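You operate a simulated robot arm through the tools that you are given. There is no shell and no other tool.

The job below is to be done with a simulated robot arm. You get a single attempt, and the scene is never put back.

TASK
Dry the wet sand in the blue tray under the clear lid.
Fine: tray in the drying box, lid shut and latched, vent open till the shine has gone, then vent closed. Where these are worked on the way, their far stop is far enough and under half their travel is too little: clear lid.
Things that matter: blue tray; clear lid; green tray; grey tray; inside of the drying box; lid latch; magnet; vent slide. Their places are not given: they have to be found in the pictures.

The check looks at the end state, three seconds after you hand in, the way a careful person would. Anything else that was tipped, shoved, dropped, spilled or broken makes it a failure. A push-on lid holds only when it is set on centred and level and pressed home; a screw cap is set on level and turned clockwise until tight.

THE ROBOT
A 7-joint arm with a two-finger parallel gripper, fixed in place. Base frame: the origin is at the foot of the arm, x ahead of it, y to its left, z up; the work surface is at about z = 720. Readings come in mm, rad, newtons and seconds.
Its first joint turns from -2.897 to 2.897 rad. Payload 4.4 kg.
The TCP is the grasp point between the finger pads, 23 mm short of the fingertips. In the tool frame z runs along the fingers and y along their closing line. Largest opening 94 mm; finger width 38, thickness 10; the body of the gripper, 54 by 96 mm, starts 39 mm behind the TCP.
Orientation is told as [roll, pitch, yaw] about the base's x, y, z axes, in that order, counted from this pose: with the fingers straight down and closing along the base's y, the tool's x points along the base's -x, its y along +y and its z along -z.

THE INTERFACE
- The arm moves only by the tool play_rows. Its argument "moves" is a list of rows, each a list of 7 numbers: the turn, a rotation vector about the tool's x, y, z in rad, then the shift along the tool's x, y, z in mm, then the closure, from 0 (fully open) to 1 (shut). In form: [[rx, ry, rz, x, y, z, gripper], ...]. A call has 1 to 20 rows; each row is the pose to reach, as a shift and turn from the pose commanded when the call began, along the tool's axes at that moment. Each row takes 0.2 s and may step no farther than 50 mm and 0.15 rad from the row before; otherwise, or with a gripper value out of range, the whole call is refused. Where a pose cannot be reached the arm comes as near as it can. A force on the tool above 70 N (or 10 N above the force at the start of the call, whichever is more), or a blocked arm, ends the call early, and 0.2 s more pass. Each finger travels about 72 mm/s and halts on what it meets, pressing with about 34 N; the grip force reading is that of the motor and also rises with nothing between the fingers. The clock runs only during rows and for 0.2 s after the last one: add rows that repeat a pose to give the fingers time. The reply holds the time, the measured pose of the TCP, the force on the tool along the base axes, the opening and the grip force, in the units named above and with some noise, with the torque about the TCP (base axes, N m) and any sound that the robot's microphone picked up, and new pictures: "pictures" is both (left out), scene, wrist or none.
- Cameras (640 x 400 px; columns grow to the right, rows downward): "scene" is fixed at [49.5, -649.6, 1375.9]; the picture's right is [0.85, -0.53, 0.00], its down [-0.19, -0.30, -0.94] and it looks along [0.50, 0.79, -0.35] (base axes); focal length 339 px, centre (320, 200). "wrist" rides on the gripper at [86, 16, -74] in the tool frame; the picture's right is [-0.18, 0.98, 0.00], its down [-0.58, -0.11, -0.81] and it looks along [-0.79, -0.15, 0.59] (tool axes); focal length 243 px, centre (320, 200).
- point_at(camera, pixels): for up to 12 pixels [column, row] of the newest picture of that camera ("zoom" is the newest enlarged one), the place [x, y, z] in the base frame of the surface seen there, good to about 2 mm. The clock stands still meanwhile.
- inspect(camera, box): a new picture of the part [left, top, right, bottom] of that camera's present view, enlarged. The clock stands still meanwhile.
- job_done(): hands the job in; it is judged then, once.

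Open the gripper and draw the arm clear of the work before you hand the job in, unless the task says otherwise.

The tools are called after "Emit:" by a JSON object that holds its "name" and its "arguments". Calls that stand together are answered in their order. play_rows: Moves the arm, as the interface text tells. Its arguments: {"type":"object","properties":{"moves":{"type":"array","items":{"type":"array","items":{"type":"number"}}},"pictures":{"type":"string","enum":["both","scene","wrist","none"]}},"required":["moves"]} The other tools are called the same way: point_at (camera, pixels) gives the place of the surface under pixels of a picture; inspect (camera, box) takes an enlarged picture of a part of a camera's view; job_done () hands the job in.

At the start:

```text
time: 0.0
eef_pos: [583.4, 337.2, 1180.4]
tcp_rot: [0.0, 0.0, 0.0]
contact_force: [1.1, 0.8, 0.6]
moment: [0.02, -0.03, -0.01]
width: 94.1
gripper_force: 0.2
```

scene: 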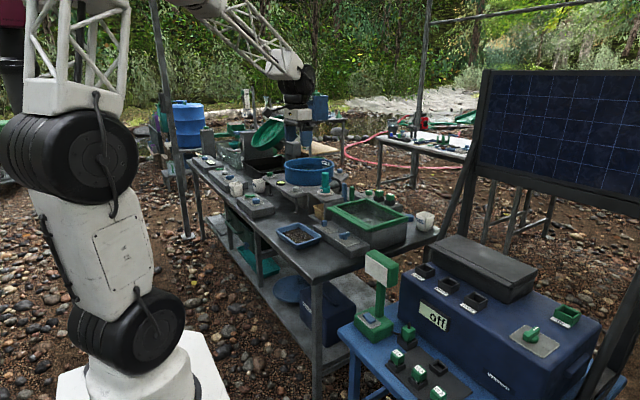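
wrist: 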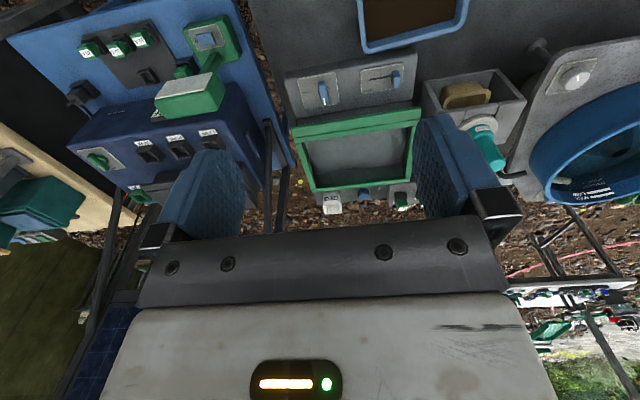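

I see a blue tray around scene pixel (298,235) and a green-framed box around (367,220). I'll enlarge these areas to learn the layout.

Emit:
{"name": "inspect", "arguments": {"camera": "scene", "box": [260, 170, 450, 290]}}

Emit:
{"name": "inspect", "arguments": {"camera": "scene", "box": [180, 100, 340, 220]}}

Emit:
{"name": "inspect", "arguments": {"camera": "wrist", "box": [260, 0, 540, 220]}}

Emit:
{"name": "inspect", "arguments": {"camera": "scene", "box": [340, 230, 620, 400]}}

```text
3.33 times, centred on (355, 230) of scene
```

zoom: 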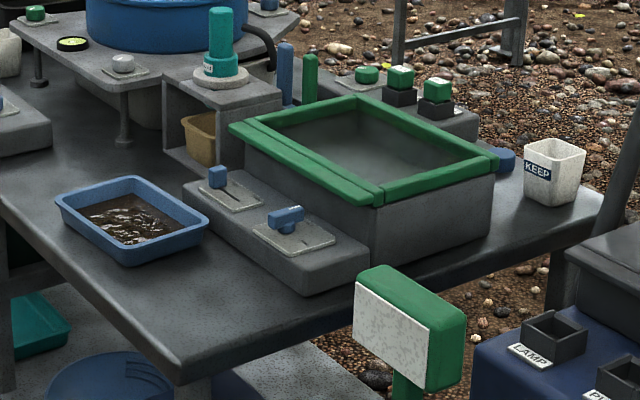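

```text
3.33 times, centred on (260, 160) of scene
```

zoom: 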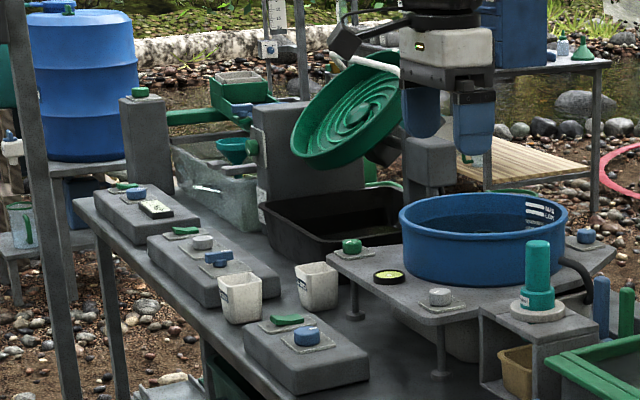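

```text
1.82 times, centred on (400, 110) of wrist
```

zoom: 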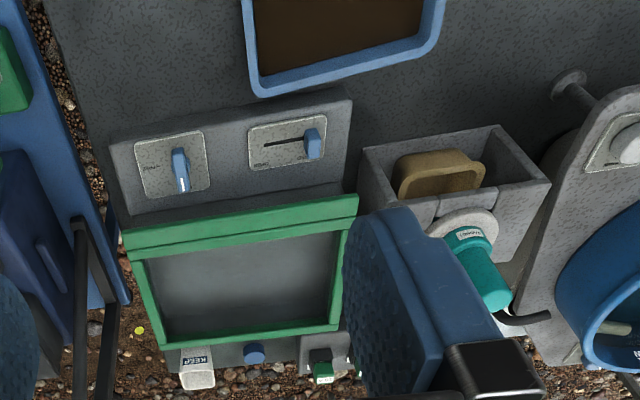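

```text
2.29 times, centred on (480, 315) of scene
```

zoom: 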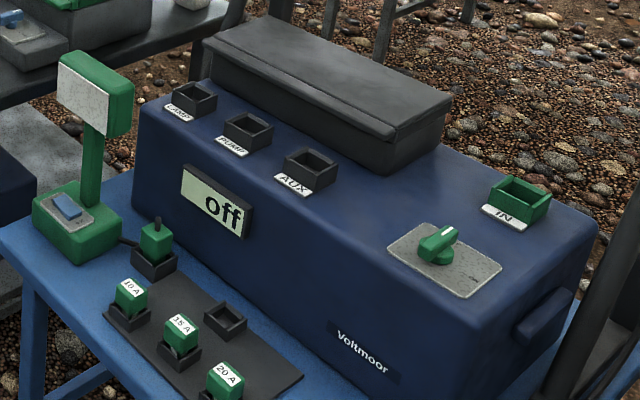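

The green-framed glazed box with two controls in front looks like the drying box, with the blue tray left of it. I'll take positions of its features in the wrist view zoom.

Emit:
{"name": "inspect", "arguments": {"camera": "wrist", "box": [280, 50, 430, 220]}}

Emit:
{"name": "point_at", "arguments": {"camera": "scene", "pixels": [[280, 230], [294, 246], [320, 235], [299, 226], [297, 243], [330, 207], [372, 230], [406, 217], [366, 200], [350, 220], [345, 234], [325, 222]]}}

Emit:
{"name": "point_at", "arguments": {"camera": "wrist", "pixels": [[317, 135], [410, 112], [400, 140], [338, 180], [408, 175], [365, 150], [361, 194], [323, 94], [395, 80], [385, 82], [366, 45], [410, 20]]}}

```text
2.35 times, centred on (355, 135) of wrist
```

zoom: 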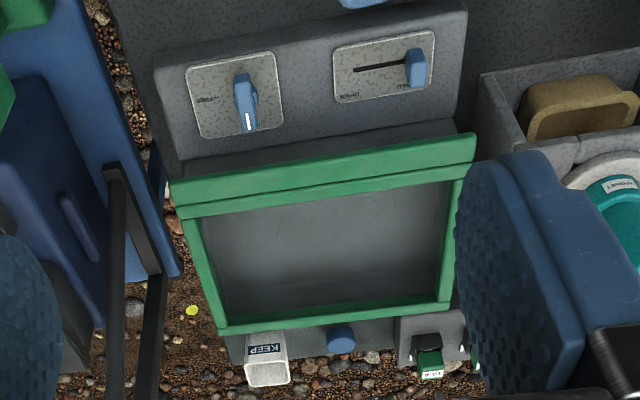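

```text
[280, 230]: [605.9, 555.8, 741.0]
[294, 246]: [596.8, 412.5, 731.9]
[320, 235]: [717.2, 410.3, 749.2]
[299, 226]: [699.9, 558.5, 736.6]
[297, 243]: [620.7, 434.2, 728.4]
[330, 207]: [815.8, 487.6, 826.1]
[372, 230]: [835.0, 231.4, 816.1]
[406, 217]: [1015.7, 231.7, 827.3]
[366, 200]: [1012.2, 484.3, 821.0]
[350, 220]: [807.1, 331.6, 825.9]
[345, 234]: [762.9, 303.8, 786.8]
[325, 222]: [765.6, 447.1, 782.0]
```

```text
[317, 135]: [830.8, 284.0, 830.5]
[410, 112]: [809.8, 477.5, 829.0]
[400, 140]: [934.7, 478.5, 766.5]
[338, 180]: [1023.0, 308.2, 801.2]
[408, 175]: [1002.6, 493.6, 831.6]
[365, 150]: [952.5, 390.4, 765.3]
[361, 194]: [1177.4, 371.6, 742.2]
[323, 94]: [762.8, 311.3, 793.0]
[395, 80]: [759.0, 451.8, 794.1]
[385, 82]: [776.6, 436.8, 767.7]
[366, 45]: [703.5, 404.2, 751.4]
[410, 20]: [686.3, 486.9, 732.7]
```

The box spans about x 800–1017, y 230–490, top z≈828; controls sit at (762,311) and (760,450). I'll move lower for a closer look at the labels and the tray.

Emit:
{"name": "play_rows", "arguments": {"moves": [[0, 0, 0, 10, 10, 40, 0], [0, 0, 0, 20, 20, 80, 0], [0, 0, 0, 30, 30, 120, 0], [0, 0, 0, 50, 40, 160, 0], [0, 0, 0, 80, 50, 190, 0], [0, 0, 0, 80, 50, 190, 0]]}}

```text
time: 1.4
eef_pos: [502.8, 386.1, 989.2]
tcp_rot: [-0.001, 0.001, -0.001]
contact_force: [0.9, -0.7, -0.2]
moment: [0.01, 0.01, 0.0]
width: 94.0
gripper_force: 0.0
```

scene: 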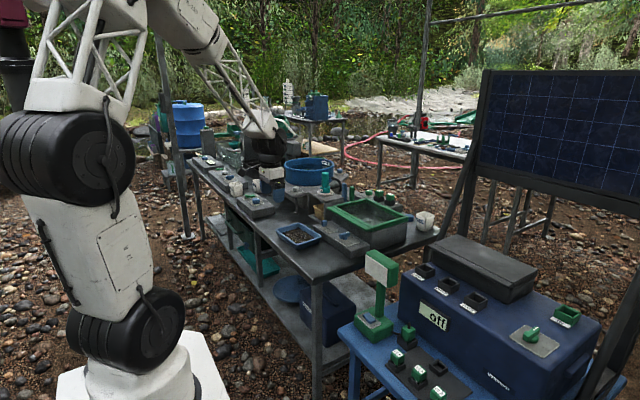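
wrist: 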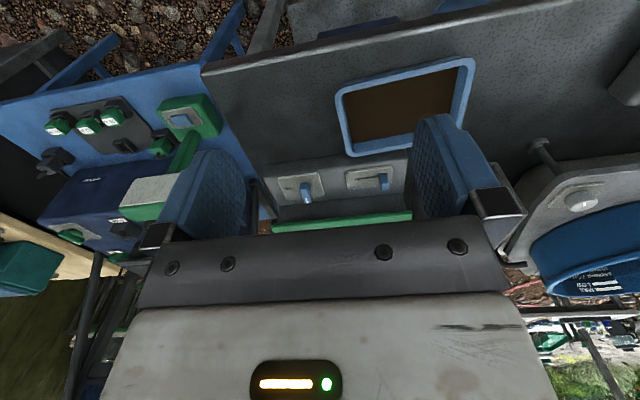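

Controls now at wrist (300,188) and (373,178), tray at (405,105). Enlarging them.

Emit:
{"name": "inspect", "arguments": {"camera": "wrist", "box": [255, 140, 425, 246]}}

Emit:
{"name": "inspect", "arguments": {"camera": "wrist", "box": [310, 40, 500, 160]}}

Emit:
{"name": "inspect", "arguments": {"camera": "scene", "box": [310, 180, 440, 260]}}

Emit:
{"name": "inspect", "arguments": {"camera": "scene", "box": [200, 190, 370, 350]}}

```text
3.76 times, centred on (340, 193) of wrist
```

zoom: 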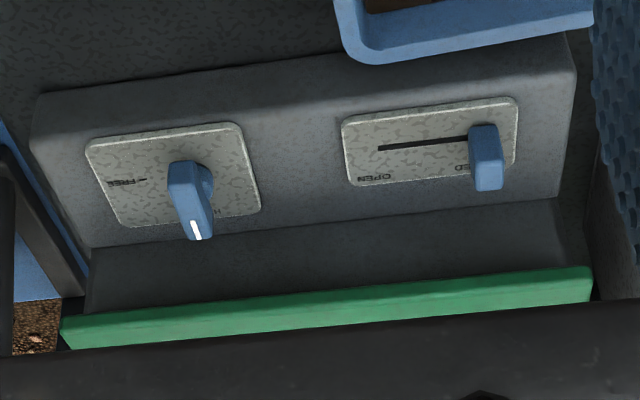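

```text
3.33 times, centred on (405, 100) of wrist
```

zoom: 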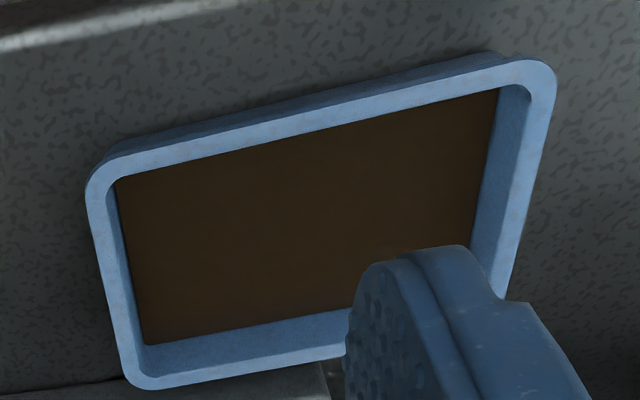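

```text
4.92 times, centred on (375, 220) of scene
```

zoom: 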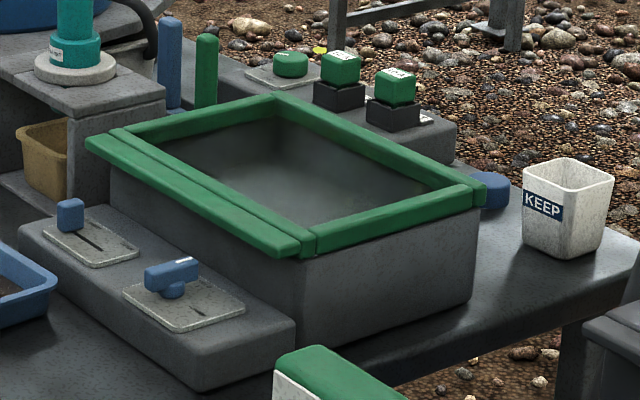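

```text
2.50 times, centred on (285, 270) of scene
```

zoom: 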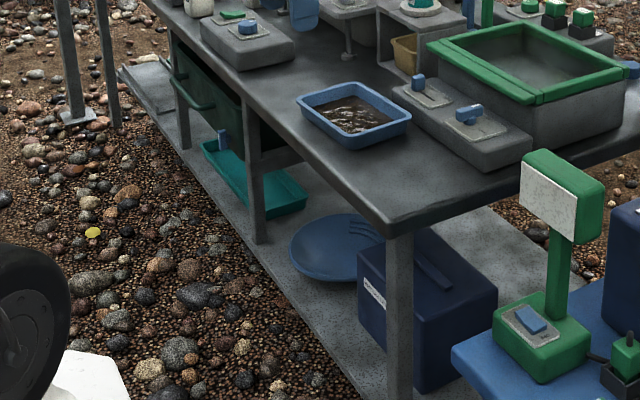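

The latch seems at the "H…" mark (pointing +x) with FREE toward −y, vent at closed. I'll measure the tray rim and read the labels closer.

Emit:
{"name": "point_at", "arguments": {"camera": "wrist", "pixels": [[338, 95], [344, 115], [351, 152], [472, 62], [468, 95], [460, 126], [400, 145], [400, 80], [405, 105], [355, 140], [455, 68], [345, 94]]}}

Emit:
{"name": "inspect", "arguments": {"camera": "wrist", "box": [270, 165, 330, 210]}}

Emit:
{"name": "inspect", "arguments": {"camera": "wrist", "box": [340, 155, 410, 205]}}

```text
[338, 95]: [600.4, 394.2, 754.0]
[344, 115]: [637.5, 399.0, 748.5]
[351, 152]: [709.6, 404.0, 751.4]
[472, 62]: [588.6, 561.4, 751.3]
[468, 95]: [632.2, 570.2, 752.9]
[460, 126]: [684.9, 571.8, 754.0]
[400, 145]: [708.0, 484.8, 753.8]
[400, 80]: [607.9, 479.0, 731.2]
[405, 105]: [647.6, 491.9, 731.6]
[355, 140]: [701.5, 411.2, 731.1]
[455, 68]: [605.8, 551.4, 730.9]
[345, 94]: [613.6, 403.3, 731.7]
```

```text
8.89 times, centred on (300, 188) of wrist
```

zoom: 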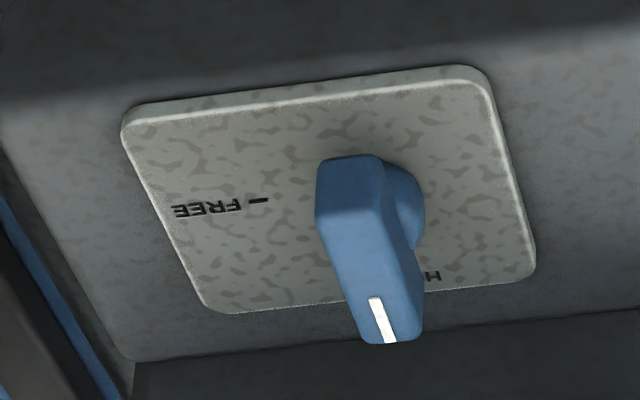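

```text
8.00 times, centred on (375, 180) of wrist
```

zoom: 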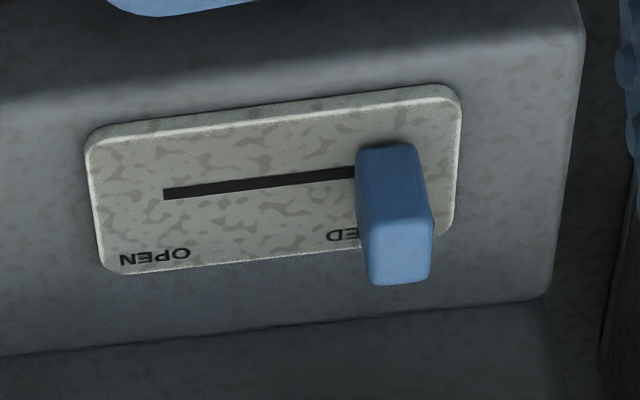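

Tray rim spans x≈588–712, y≈394–572 at z≈753; sand at z≈731. Latch reads FREE/HELD-like with pointer at "H…", vent at closed. Next I zoom on the lid's front lip to learn its profile.

Emit:
{"name": "inspect", "arguments": {"camera": "scene", "box": [350, 205, 414, 245]}}

Emit:
{"name": "inspect", "arguments": {"camera": "scene", "box": [318, 190, 366, 220]}}

```text
10.00 times, centred on (382, 225) of scene
```

zoom: 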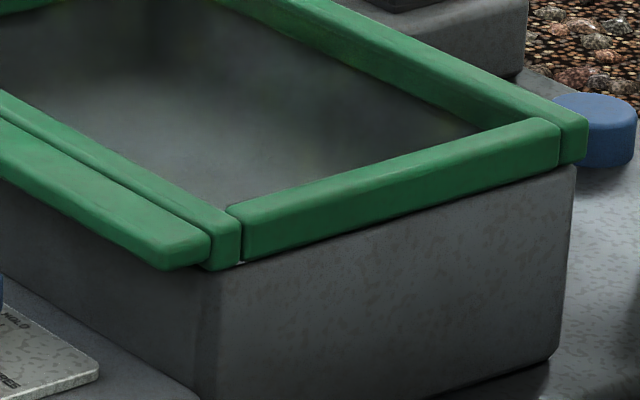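

```text
13.33 times, centred on (342, 205) of scene
```

zoom: 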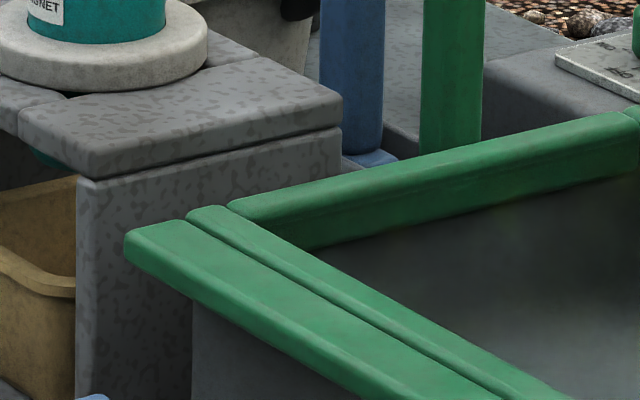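

The lip is a thin ledge along the front of the lid frame, protruding from the front wall. I'll measure its edges.

Emit:
{"name": "point_at", "arguments": {"camera": "scene", "pixels": [[365.5, 229.5], [366.3, 231.0], [369.5, 228.0], [372.5, 226.2], [373.8, 228.5], [373.5, 233], [406.5, 221], [407.8, 219], [350, 221], [348, 223.5], [352, 219], [350, 230]]}}

Emit:
{"name": "point_at", "arguments": {"camera": "zoom", "pixels": [[135, 240], [180, 230], [215, 215], [260, 300], [300, 270], [260, 240], [240, 210], [620, 120], [320, 300], [220, 330], [210, 290], [600, 200]]}}

```text
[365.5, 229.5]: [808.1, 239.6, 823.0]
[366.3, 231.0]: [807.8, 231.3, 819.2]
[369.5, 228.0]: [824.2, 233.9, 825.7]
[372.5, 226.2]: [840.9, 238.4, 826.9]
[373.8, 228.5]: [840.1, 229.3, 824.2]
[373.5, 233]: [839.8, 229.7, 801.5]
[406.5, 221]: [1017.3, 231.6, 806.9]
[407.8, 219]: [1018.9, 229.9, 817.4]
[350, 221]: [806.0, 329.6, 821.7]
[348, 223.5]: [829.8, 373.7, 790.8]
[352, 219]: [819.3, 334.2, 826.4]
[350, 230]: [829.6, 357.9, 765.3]
```

```text
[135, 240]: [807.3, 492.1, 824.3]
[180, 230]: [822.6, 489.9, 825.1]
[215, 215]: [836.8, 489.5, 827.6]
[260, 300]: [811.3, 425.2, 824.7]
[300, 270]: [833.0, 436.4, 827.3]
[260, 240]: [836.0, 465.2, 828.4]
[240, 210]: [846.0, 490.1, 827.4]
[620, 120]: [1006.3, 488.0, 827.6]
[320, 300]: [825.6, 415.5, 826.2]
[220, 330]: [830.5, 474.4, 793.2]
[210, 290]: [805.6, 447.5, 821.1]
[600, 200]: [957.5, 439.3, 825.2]
```

I'll check whether the pane is really there and where the box floor lies, plus control plate heights.

Emit:
{"name": "point_at", "arguments": {"camera": "scene", "pixels": [[363, 205], [370, 210], [380, 215], [390, 213], [360, 210], [375, 220], [366, 206], [345, 233], [340, 228], [335, 240], [328, 217], [350, 243]]}}

Emit:
{"name": "point_at", "arguments": {"camera": "wrist", "pixels": [[285, 185], [300, 182], [304, 200], [318, 190], [350, 178], [382, 180], [386, 188], [365, 180], [340, 170], [335, 200], [282, 203], [395, 165]]}}

```text
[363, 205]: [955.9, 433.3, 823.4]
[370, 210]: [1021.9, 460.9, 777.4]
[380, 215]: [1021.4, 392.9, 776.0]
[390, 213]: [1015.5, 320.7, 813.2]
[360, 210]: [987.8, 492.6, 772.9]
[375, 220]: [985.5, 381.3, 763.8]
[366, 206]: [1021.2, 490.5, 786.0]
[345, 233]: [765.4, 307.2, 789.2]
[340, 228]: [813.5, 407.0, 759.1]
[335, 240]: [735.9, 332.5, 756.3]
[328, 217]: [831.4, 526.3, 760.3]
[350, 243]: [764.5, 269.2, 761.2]
```

```text
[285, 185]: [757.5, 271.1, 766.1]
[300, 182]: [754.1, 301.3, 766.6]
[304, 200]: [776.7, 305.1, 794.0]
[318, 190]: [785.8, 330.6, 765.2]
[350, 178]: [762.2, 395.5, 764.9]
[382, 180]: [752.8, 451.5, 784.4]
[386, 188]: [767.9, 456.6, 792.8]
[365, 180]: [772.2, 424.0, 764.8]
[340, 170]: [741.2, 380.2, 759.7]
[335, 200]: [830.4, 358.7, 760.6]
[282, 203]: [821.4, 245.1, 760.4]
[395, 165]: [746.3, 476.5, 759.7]
```

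Control block top is z≈760, plates 765, knobs up to ≈794; floor inside the box is ≈764. I'll measure the latch handle and vent knob finely.

Emit:
{"name": "point_at", "arguments": {"camera": "wrist", "pixels": [[301.5, 189], [303, 193], [305.1, 192.5], [307.9, 202.6], [306, 202.6], [310, 201], [309.6, 188], [303, 185], [302, 192], [305, 202.5]]}}

Emit:
{"name": "inspect", "arguments": {"camera": "scene", "box": [315, 214, 363, 244]}}

```text
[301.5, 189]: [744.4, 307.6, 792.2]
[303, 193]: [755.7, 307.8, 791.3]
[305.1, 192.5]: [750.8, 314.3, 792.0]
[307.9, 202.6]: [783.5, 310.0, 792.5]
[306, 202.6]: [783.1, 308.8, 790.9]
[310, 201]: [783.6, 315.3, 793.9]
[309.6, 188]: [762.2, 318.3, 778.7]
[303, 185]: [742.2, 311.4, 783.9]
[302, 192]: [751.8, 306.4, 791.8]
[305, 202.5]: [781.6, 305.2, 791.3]
```

```text
13.33 times, centred on (339, 229) of scene
```

zoom: 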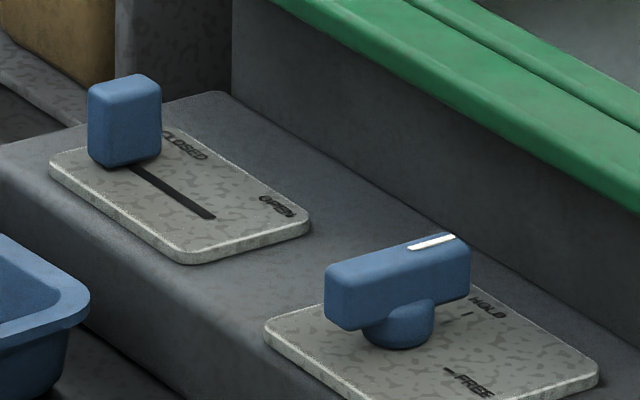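

Latch handle centre ≈(763,311), top z≈793, pointing to HOLD; FREE is 90° clockwise from above. I move over the handle and stop 40 mm above to check alignment.

Emit:
{"name": "play_rows", "arguments": {"moves": [[0, 0, 0, -45, -13, 30, 0.2], [0, 0, 0, -90, -26, 60, 0.4], [0, 0, 0, -133, -40, 90, 0.5], [0, 0, 0, -176, -54, 110, 0.5], [0, 0, 0, -218, -66, 135, 0.5], [0, 0, 0, -260, -76, 155, 0.5], [0, 0, 0, -260, -76, 155, 0.5]]}}

```text
refused: row 1 steps farther than a row can; nothing moved
```

The step was too long; I'll use smaller steps.

Emit:
{"name": "play_rows", "arguments": {"moves": [[0, 0, 0, -37, -11, 22, 0.2], [0, 0, 0, -74, -22, 44, 0.4], [0, 0, 0, -111, -33, 66, 0.5], [0, 0, 0, -148, -44, 88, 0.5], [0, 0, 0, -185, -55, 110, 0.5], [0, 0, 0, -222, -66, 132, 0.5], [0, 0, 0, -260, -76, 155, 0.5], [0, 0, 0, -260, -76, 155, 0.5]]}}

```text
time: 3.2
eef_pos: [762.1, 310.1, 833.9]
tcp_rot: [0.0, -0.001, 0.0]
contact_force: [-0.9, 0.1, 0.1]
moment: [-0.01, 0.03, 0.0]
width: 46.7
gripper_force: 0.0
```

scene: 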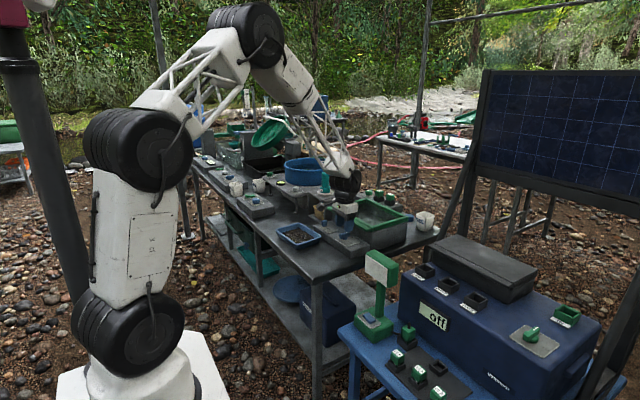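
wrist: 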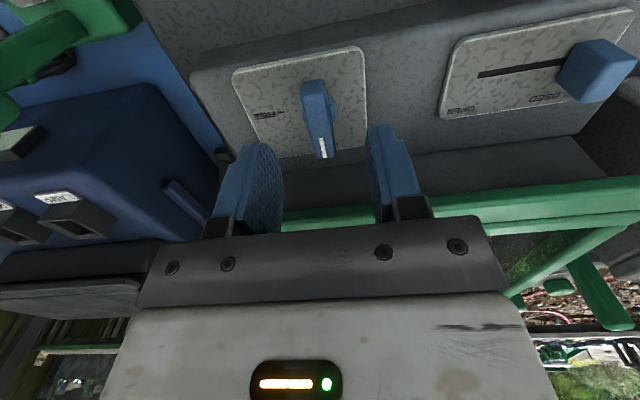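

The handle shows between the fingers at wrist (318,120). I'll measure handle, vent knob and lip precisely from here.

Emit:
{"name": "point_at", "arguments": {"camera": "wrist", "pixels": [[306, 85], [322, 83], [317, 110], [324, 155], [332, 135], [316, 135], [585, 70], [605, 60], [600, 80], [575, 90], [620, 90], [600, 45]]}}

Emit:
{"name": "inspect", "arguments": {"camera": "wrist", "box": [220, 40, 400, 170]}}

Emit:
{"name": "inspect", "arguments": {"camera": "scene", "box": [310, 170, 430, 245]}}

```text
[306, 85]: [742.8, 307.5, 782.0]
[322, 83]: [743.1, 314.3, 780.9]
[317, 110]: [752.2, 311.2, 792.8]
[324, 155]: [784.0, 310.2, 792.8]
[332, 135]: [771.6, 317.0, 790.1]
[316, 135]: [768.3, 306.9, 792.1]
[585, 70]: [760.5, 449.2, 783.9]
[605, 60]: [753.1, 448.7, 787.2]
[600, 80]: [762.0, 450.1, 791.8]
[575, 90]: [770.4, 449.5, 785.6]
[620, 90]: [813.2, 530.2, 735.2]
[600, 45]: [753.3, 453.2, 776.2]
```

```text
3.08 times, centred on (310, 105) of wrist
```

zoom: 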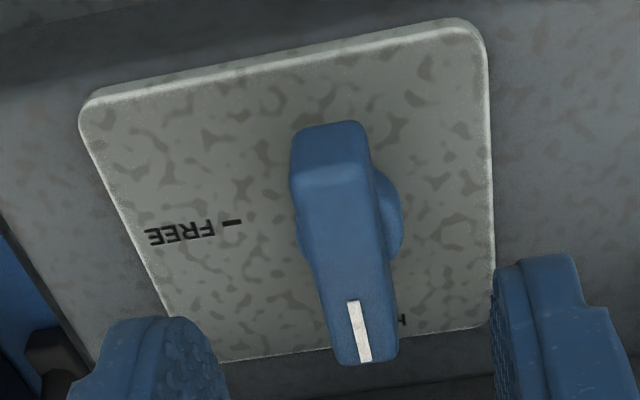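

```text
5.33 times, centred on (370, 208) of scene
```

zoom: 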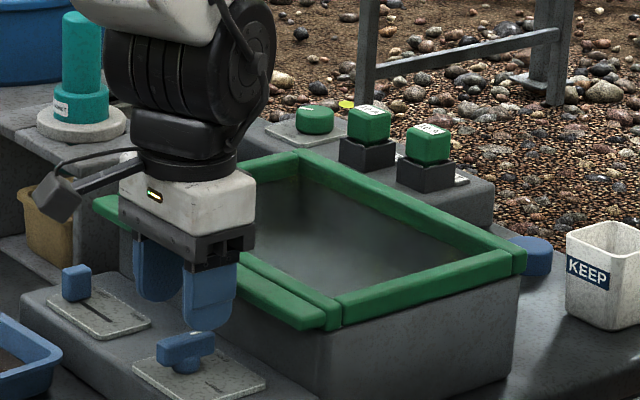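

Handle spans x 743–785, y≈306–317. I lower to z≈791 and close on it.

Emit:
{"name": "play_rows", "arguments": {"moves": [[0, 0, 0, -1, 1, 22, 0.5], [0, 0, 0, -1, 1, 43, 0.5], [0, 0, 0, -1, 1, 43, 0.5], [0, 0, 0, -1, 1, 43, 1], [0, 0, 0, -1, 1, 43, 1], [0, 0, 0, -1, 1, 43, 1], [0, 0, 0, -1, 1, 43, 1]]}}

```text
time: 4.8
eef_pos: [764.7, 309.0, 792.2]
tcp_rot: [-0.001, 0.0, -0.001]
contact_force: [4.2, -54.7, 5.4]
moment: [-0.85, 0.0, -0.1]
width: 21.7
gripper_force: 44.9
```

scene: 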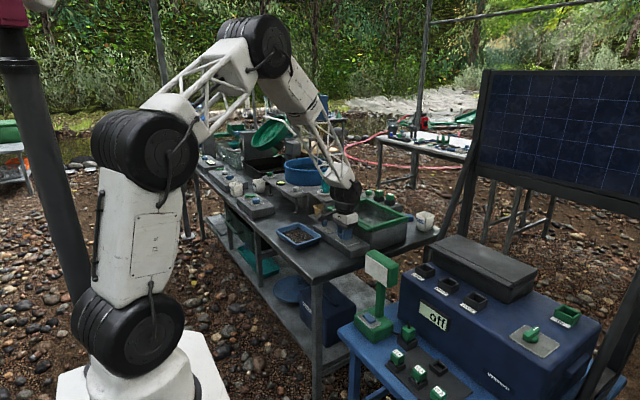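
wrist: 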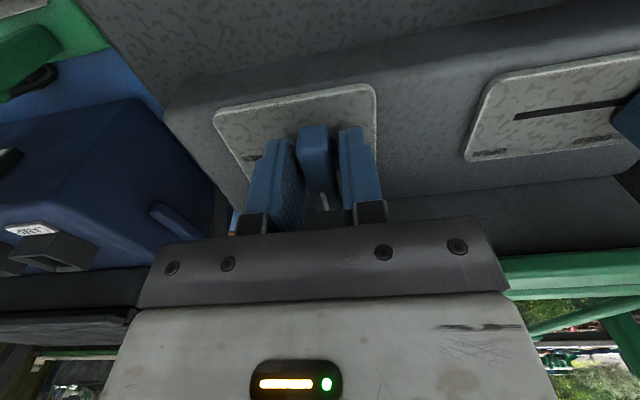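

The fingertips appear to be clasping the wider hub (width 21.7) rather than the bar. I open, raise 11 mm so only the bar is between the pads, and close again.

Emit:
{"name": "play_rows", "arguments": {"moves": [[0, 0, 0, 0, 0, 0, 0.6], [0, 0, 0, 0, 0.5, -11, 0.6], [0, 0, 0, 0, 0.5, -11, 0.6], [0, 0, 0, 0, 0.5, -11, 1], [0, 0, 0, 0, 0.5, -11, 1], [0, 0, 0, 0, 0.5, -11, 1], [0, 0, 0, 0, 0.5, -11, 1]], "pictures": "wrist"}}

```text
time: 6.3
eef_pos: [763.7, 309.0, 802.3]
tcp_rot: [-0.002, 0.002, -0.001]
contact_force: [-4.0, -17.3, 5.2]
moment: [-0.3, -0.36, -0.03]
width: 13.7
gripper_force: 44.7
stopped in row 7: the force on the tool passed its limit at 72 N (the readings are from after the stop); the commanded pose is now the measured one
```

wrist: 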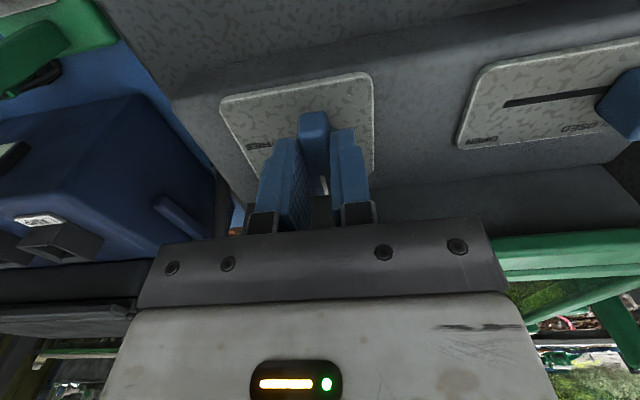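

Now the bar is gripped (13.7 mm). I turn it clockwise from above (positive about tool z) toward FREE.

Emit:
{"name": "play_rows", "arguments": {"moves": [[0, 0, 0.1, 0, -0.6, 0, 1], [0, 0, 0.24, 0, -0.6, 0, 1], [0, 0, 0.38, 0, -0.6, 0, 1], [0, 0, 0.52, 0, -0.6, 0, 1], [0, 0, 0.66, 0, -0.6, 0, 1], [0, 0, 0.8, 0, -0.6, 0, 1]], "pictures": "wrist"}}

```text
time: 7.7
eef_pos: [764.2, 310.6, 802.4]
tcp_rot: [0.0, -0.001, -0.801]
contact_force: [20.6, 36.2, -8.6]
moment: [1.05, 0.1, 0.05]
width: 13.4
gripper_force: 44.6
```

wrist: 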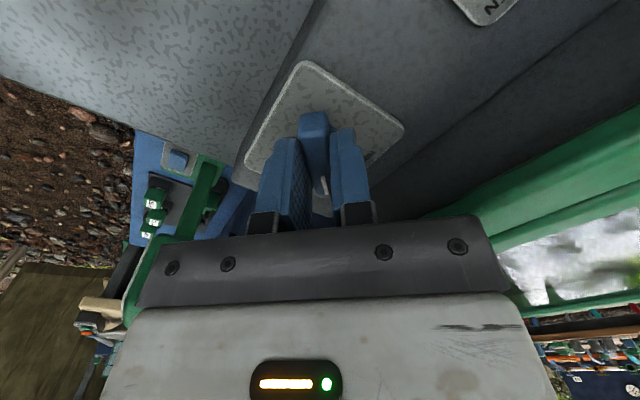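

The latch turns with the tool (yaw −0.80). I continue, easing slightly toward the pivot.

Emit:
{"name": "play_rows", "arguments": {"moves": [[0, 0, 0.13, 0.2, 0.6, 0, 1], [0, 0, 0.26, 0.4, 1, 0, 1], [0, 0, 0.39, 0.4, 1, 0, 1], [0, 0, 0.52, 0.4, 1, 0, 1], [0, 0, 0.65, 0.4, 1, 0, 1], [0, 0, 0.77, 0.4, 1, 0, 1]], "pictures": "wrist"}}

```text
time: 8.9
eef_pos: [764.8, 311.2, 801.4]
tcp_rot: [0.003, -0.001, -1.388]
contact_force: [13.1, 12.3, -12.9]
moment: [0.23, -0.23, 0.0]
width: 13.8
gripper_force: 45.1
stopped in row 5: the force on the tool passed its limit at 70 N (the readings are from after the stop); the commanded pose is now the measured one
```

wrist: 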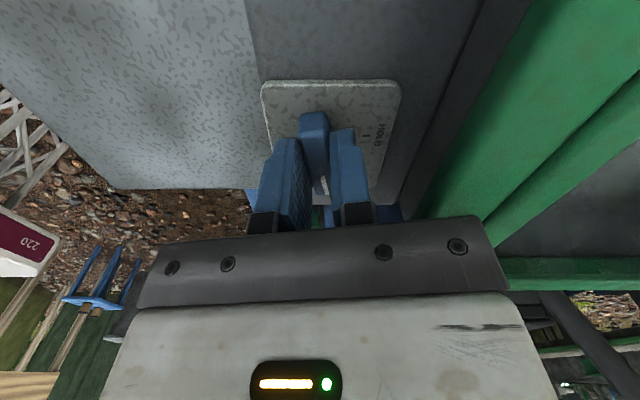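

At yaw −1.39 now; I finish the remaining ~0.18 rad gently.

Emit:
{"name": "play_rows", "arguments": {"moves": [[0, 0, 0.05, 0, 0.5, 0, 1], [0, 0, 0.1, 0, 0.5, 0, 1], [0, 0, 0.14, 0, 0.5, 0, 1], [0, 0, 0.18, 0, 0.5, 0, 1]], "pictures": "wrist"}}

```text
time: 9.9
eef_pos: [767.7, 311.6, 803.0]
tcp_rot: [0.001, 0.0, -1.569]
contact_force: [15.4, 15.3, -19.6]
moment: [0.28, -0.24, 0.02]
width: 13.9
gripper_force: 44.8
```

wrist: 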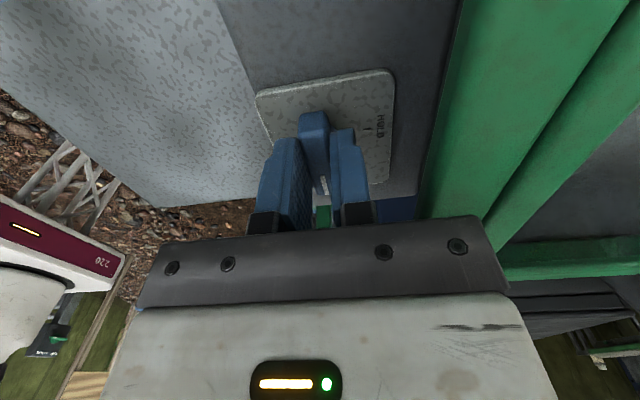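

Handle is now at FREE orientation. I open only partly (fingers now open along x near the lip), lift and look.

Emit:
{"name": "play_rows", "arguments": {"moves": [[0, 0, 0, 0, 0, 0, 0.6], [0, 0, 0, 0, 0, 0, 0.6], [0, 0, 0, 0, 0, -40, 0.6], [0, 0, 0, 0, 0, -85, 0.6], [0, 0, 0, 0, 0, -125, 0.6], [0, 0, 0, 0, 0, -125, 0.6]]}}

```text
time: 11.3
eef_pos: [765.1, 312.8, 927.0]
tcp_rot: [0.003, 0.0, -1.567]
contact_force: [0.1, 0.5, 0.3]
moment: [0.0, -0.01, -0.01]
width: 38.0
gripper_force: 0.0
```

scene: 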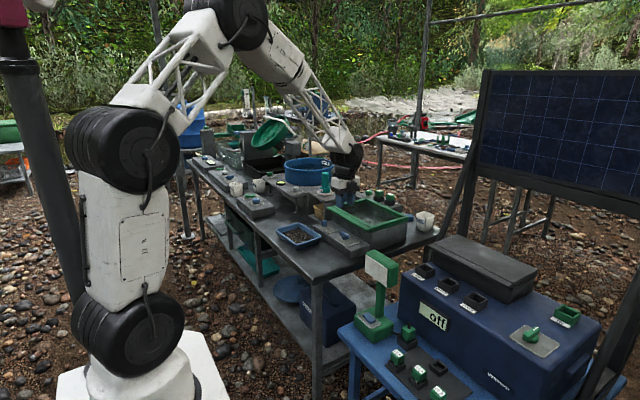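
wrist: 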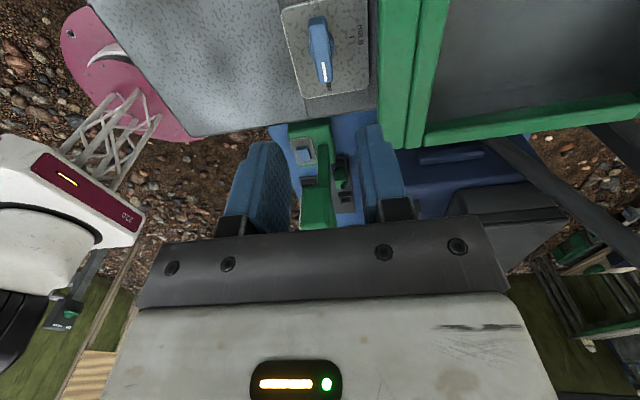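

The latch now points to FREE. I close the fingers and tilt the tool forward (about base y) at a safe height, in front of the lid's middle, for lifting the lip from below.

Emit:
{"name": "play_rows", "arguments": {"moves": [[-0.13, 0, 0, 6, -8, 0, 1], [-0.26, 0, 0, 12, -16, 0, 1], [-0.39, 0, 0, 18, -24, 0, 1], [-0.52, 0, 0, 24, -32, 0, 1], [-0.65, 0, 0, 30, -40, 0, 1], [-0.78, 0, 0, 36, -48, 0, 1], [-0.91, 0, 0, 42, -56, 0, 1], [-1.047, 0, 0, 47, -65, 0, 1], [-1.047, 0, 0, 47, -65, 0, 1]]}}

```text
time: 13.3
eef_pos: [715.6, 351.2, 941.4]
tcp_rot: [0.891, -0.004, -1.563]
contact_force: [0.2, 1.0, -0.7]
moment: [-0.04, -0.02, 0.01]
width: 0.1
gripper_force: 34.2
out of reach, approached as far as the arm can: row 7, 8, 9
```

scene: 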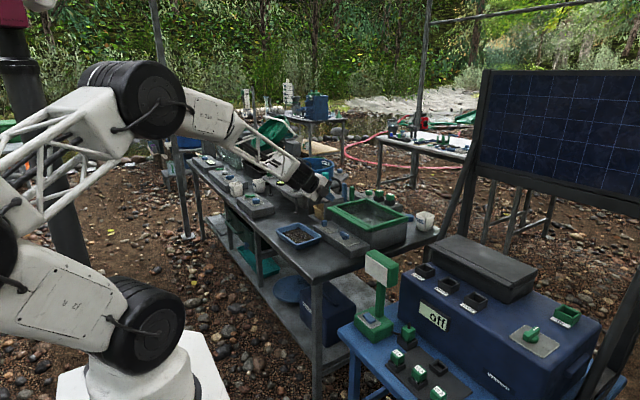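
wrist: 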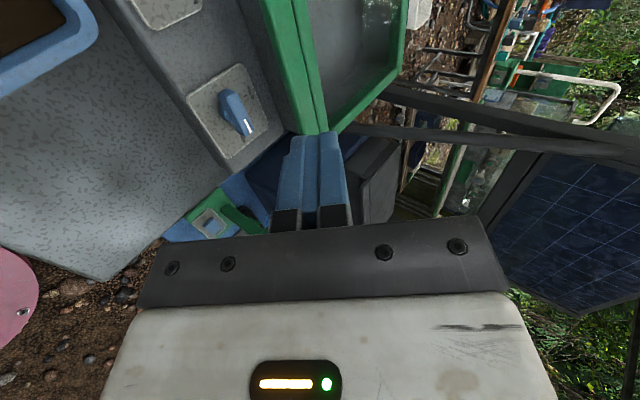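

The arm stopped at about 51° of tilt (limit 0.891 rad). I test where the commanded reference now lies by tilting back 0.15 rad.

Emit:
{"name": "play_rows", "arguments": {"moves": [[0.15, 0, 0, 0, 0, 0, 1], [0.15, 0, 0, 0, 0, 0, 1]], "pictures": "none"}}

```text
time: 13.9
eef_pos: [715.8, 351.4, 941.9]
tcp_rot: [0.741, -0.005, -1.558]
contact_force: [0.7, 0.3, -0.8]
moment: [0.06, 0.0, 0.02]
width: 0.0
gripper_force: 34.1
```

The reference follows the reached pose. I now move lower in front of the lip to (745,360,815), then test more tilt there.

Emit:
{"name": "play_rows", "arguments": {"moves": [[0, 0, 0, 3, -21, 38, 1], [0, 0, 0, 6, -43, 76, 1], [0, 0, 0, 8.6, -64.3, 113.3, 1], [-0.1, 0, 0, 8.6, -64.3, 113.3, 1], [-0.2, 0, 0, 8.6, -64.3, 113.3, 1], [-0.3, 0, 0, 8.6, -64.3, 113.3, 1], [-0.3, 0, 0, 8.6, -64.3, 113.3, 1]]}}

```text
time: 15.5
eef_pos: [749.9, 359.0, 826.0]
tcp_rot: [0.777, -0.005, -1.556]
contact_force: [-0.4, -0.5, -0.7]
moment: [-0.02, -0.01, 0.0]
width: 0.0
gripper_force: 34.2
out of reach, approached as far as the arm can: row 4, 5, 6, 7
```

scene: 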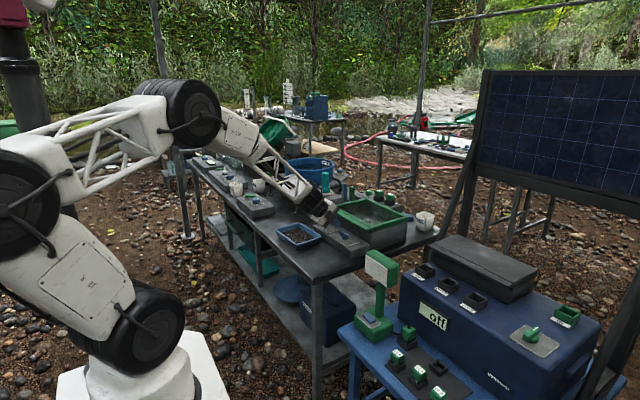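
wrist: 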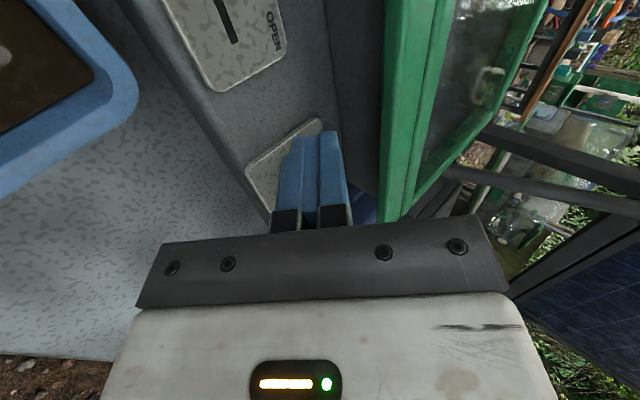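

Max tilt here is ~0.78 rad, which suffices. I lower slightly and slide the fingertips under the lip (front edge x≈806, bottom ≈816).

Emit:
{"name": "play_rows", "arguments": {"moves": [[0.03, 0, 0, 1, -11.2, 11.4, 1], [0.03, 0, 0, 1, -11.2, 11.4, 1], [0.03, 0, 0, 1, -1, 21.4, 1], [0.03, 0, 0, 1, 10, 32, 1], [0.03, 0, 0, 1, 20.9, 42.9, 1], [0.03, 0, 0, 1, 20.9, 42.9, 1]]}}

```text
time: 16.9
eef_pos: [795.3, 360.0, 809.0]
tcp_rot: [0.747, -0.006, -1.556]
contact_force: [-10.9, -1.8, 3.3]
moment: [-0.05, -0.09, -0.25]
width: 0.1
gripper_force: 34.8
```

scene: 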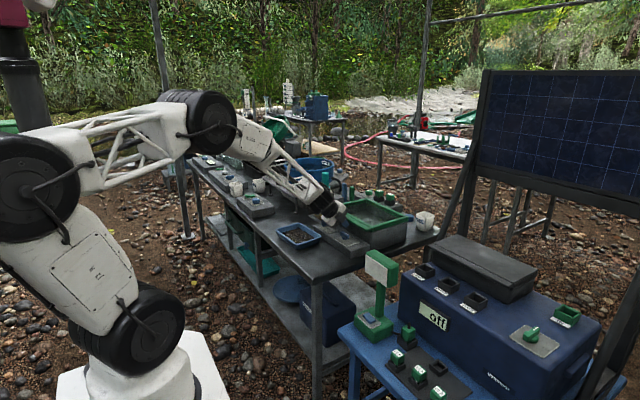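
wrist: 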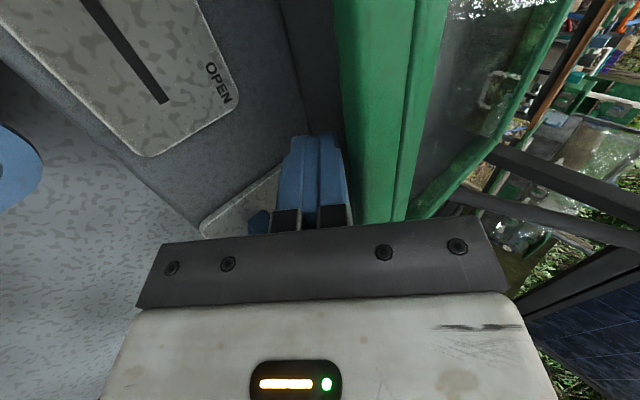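

Light contact with the lip (−11 N in x). Now I lift along the start of the lid's arc.

Emit:
{"name": "play_rows", "arguments": {"moves": [[0, 0, 0, 0, 6.8, -7.3, 1], [0, 0, 0, 0, 13.9, -14.3, 1], [0, 0, 0, 0, 21.8, -20.7, 1], [0, 0, 0, 0, 33.9, -30, 1], [0, 0, 0, 0, 46.6, -38.6, 1]]}}

```text
time: 18.1
eef_pos: [802.9, 360.4, 869.4]
tcp_rot: [0.746, -0.007, -1.554]
contact_force: [-0.8, -1.4, -0.3]
moment: [0.02, 0.01, 0.0]
width: 0.1
gripper_force: 33.9
```

scene: 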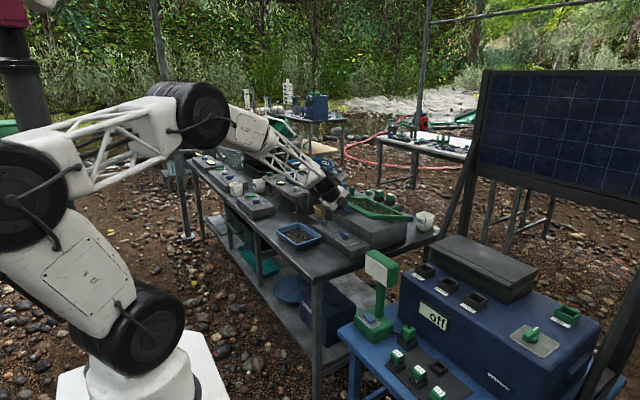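
wrist: 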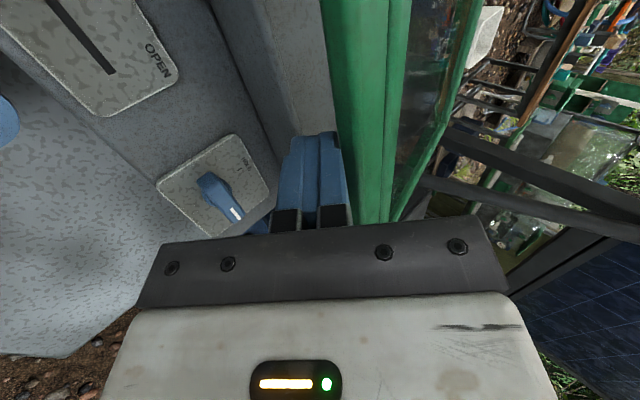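

The lid is rising. I zoom to check lid geometry and hinge.

Emit:
{"name": "inspect", "arguments": {"camera": "scene", "box": [300, 165, 430, 246]}}

Emit:
{"name": "point_at", "arguments": {"camera": "scene", "pixels": [[408, 219], [380, 217], [370, 213], [400, 217], [412, 217], [350, 205], [347, 200], [375, 195], [395, 208], [405, 213]]}}

```text
4.92 times, centred on (365, 206) of scene
```

zoom: 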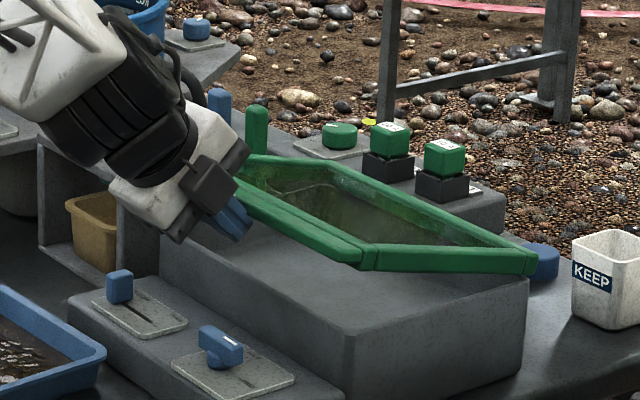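

```text
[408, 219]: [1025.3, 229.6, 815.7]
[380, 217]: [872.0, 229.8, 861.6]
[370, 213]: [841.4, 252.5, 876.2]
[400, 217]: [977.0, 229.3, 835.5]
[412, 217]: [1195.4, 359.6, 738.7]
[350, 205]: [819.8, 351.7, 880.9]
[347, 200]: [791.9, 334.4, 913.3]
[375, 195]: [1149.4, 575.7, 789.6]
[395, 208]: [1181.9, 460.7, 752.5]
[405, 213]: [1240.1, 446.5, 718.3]
```

Lid is at ~15° with its hinge near (1032, z 814). I continue the arc to about 60°.

Emit:
{"name": "play_rows", "arguments": {"moves": [[0, 0, 0, 0, 26.3, -13.8, 1], [0, 0, 0, 0, 53.7, -25.5, 1], [0, 0, 0, 0, 78.8, -30.7, 1], [0, 0, 0, 0, 103.8, -35.2, 1], [0, 0, 0, 0, 134.5, -35.7, 1], [0, 0, 0, 0, 164.3, -34.1, 1]]}}

Emit:
{"name": "inspect", "arguments": {"camera": "scene", "box": [300, 145, 430, 226]}}

```text
time: 19.5
eef_pos: [900.3, 363.0, 1004.9]
tcp_rot: [0.743, -0.007, -1.557]
contact_force: [0.8, -0.1, -0.5]
moment: [0.01, -0.03, 0.05]
width: 0.2
gripper_force: 34.3
```

scene: 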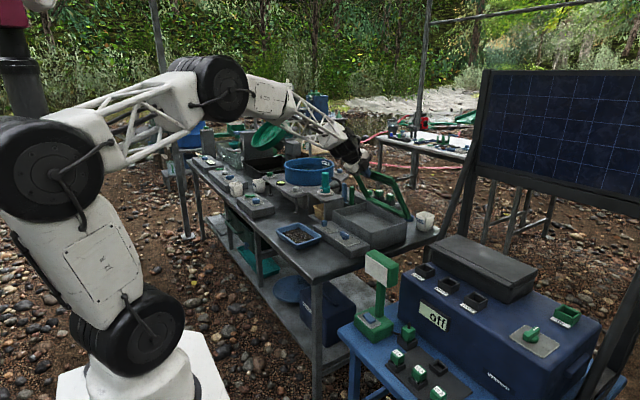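
wrist: 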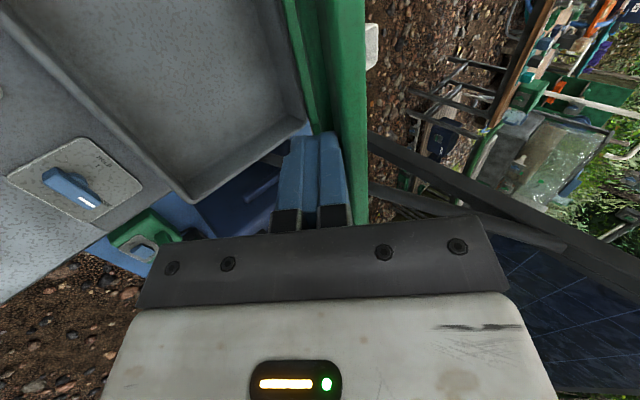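

```text
4.92 times, centred on (365, 186) of scene
```

zoom: 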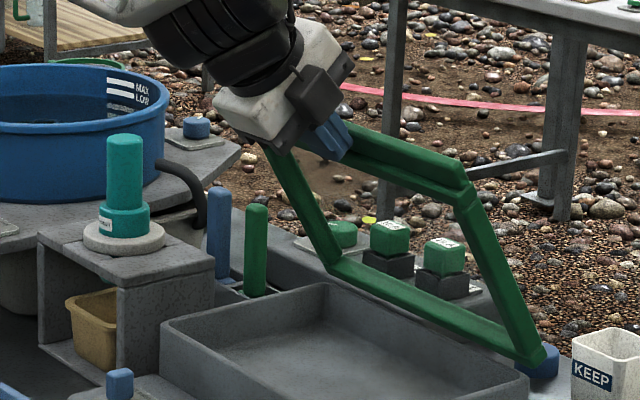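

Lid is at ~60° and the empty box is visible. I continue pushing toward vertical.

Emit:
{"name": "play_rows", "arguments": {"moves": [[0, 0, 0, 0, 27.2, 7.3, 1], [0, 0, 0, 0, 52.9, 17.4, 1], [0, 0, 0, 0, 76.3, 32.2, 1], [0, 0, 0, 0, 98.8, 48.7, 1], [0, 0, 0, 0, 98.8, 48.7, 1]]}}

Emit:
{"name": "inspect", "arguments": {"camera": "scene", "box": [300, 145, 430, 226]}}

```text
time: 20.3
eef_pos: [976.6, 364.2, 1033.8]
tcp_rot: [0.737, -0.009, -1.56]
contact_force: [-146.7, -29.5, 27.4]
moment: [-0.15, 1.4, -1.79]
width: 0.0
gripper_force: 33.2
stopped in row 4: the force on the tool passed its limit at 425 N (the readings are from after the stop); the commanded pose is now the measured one
```

scene: 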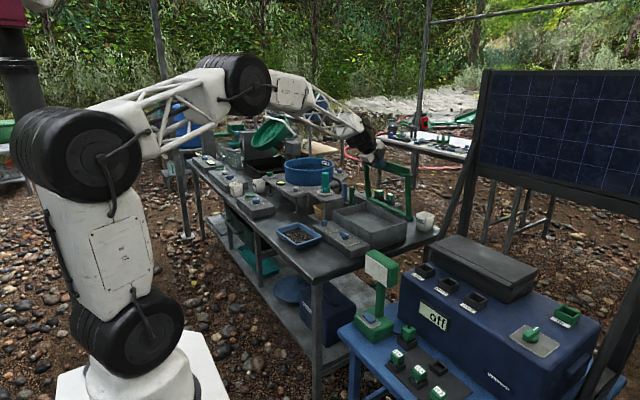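
wrist: 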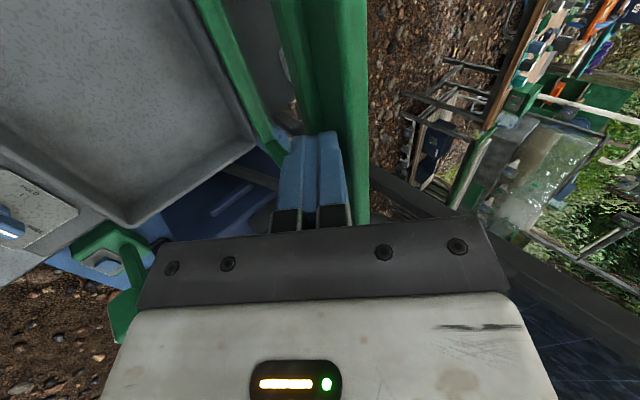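

```text
4.92 times, centred on (365, 186) of scene
```

zoom: 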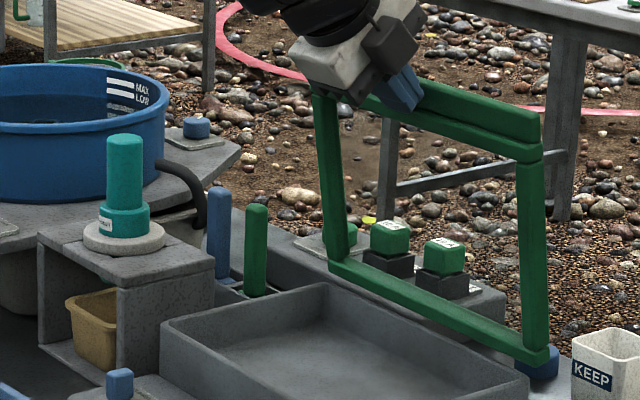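

The lid hit its far stop at ~85° (force spike). I back off gently and see whether the lid stays up.

Emit:
{"name": "play_rows", "arguments": {"moves": [[0, 0, 0, 0, -4, -4, 1], [0, 0, 0, 0, -10, -10, 1], [0, 0, 0, 0, -18, -18, 1], [0, 0, 0, 0, -18, -18, 1]]}}

Emit:
{"name": "inspect", "arguments": {"camera": "scene", "box": [300, 145, 430, 226]}}

```text
time: 21.3
eef_pos: [952.9, 364.5, 1032.8]
tcp_rot: [0.736, -0.009, -1.558]
contact_force: [0.2, -0.7, 0.1]
moment: [-0.03, -0.04, -0.03]
width: 0.0
gripper_force: 33.8
```

scene: 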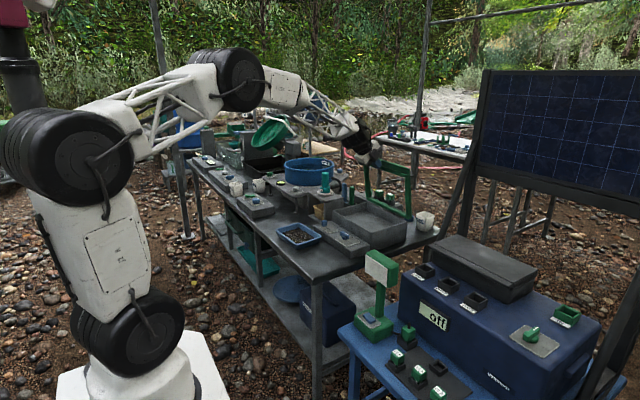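
wrist: 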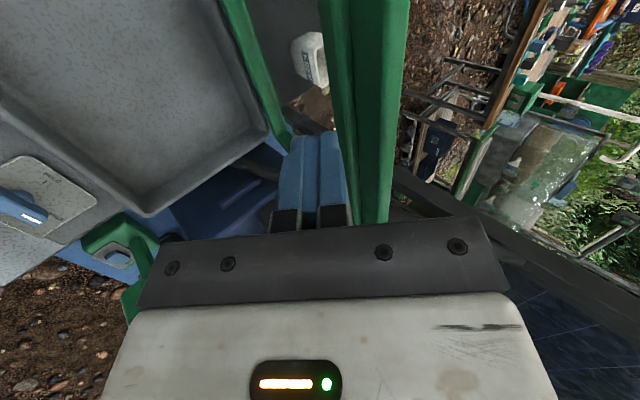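

```text
4.92 times, centred on (365, 186) of scene
```

zoom: 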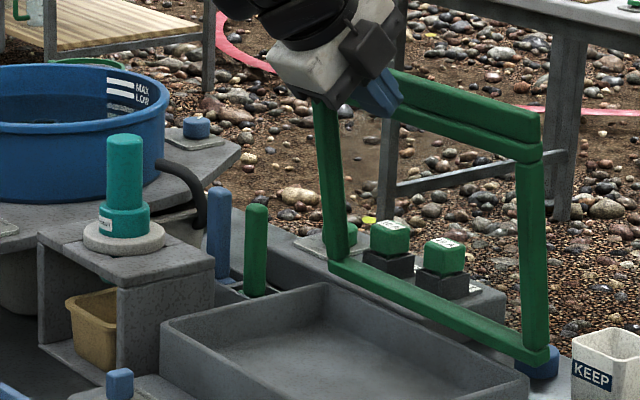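

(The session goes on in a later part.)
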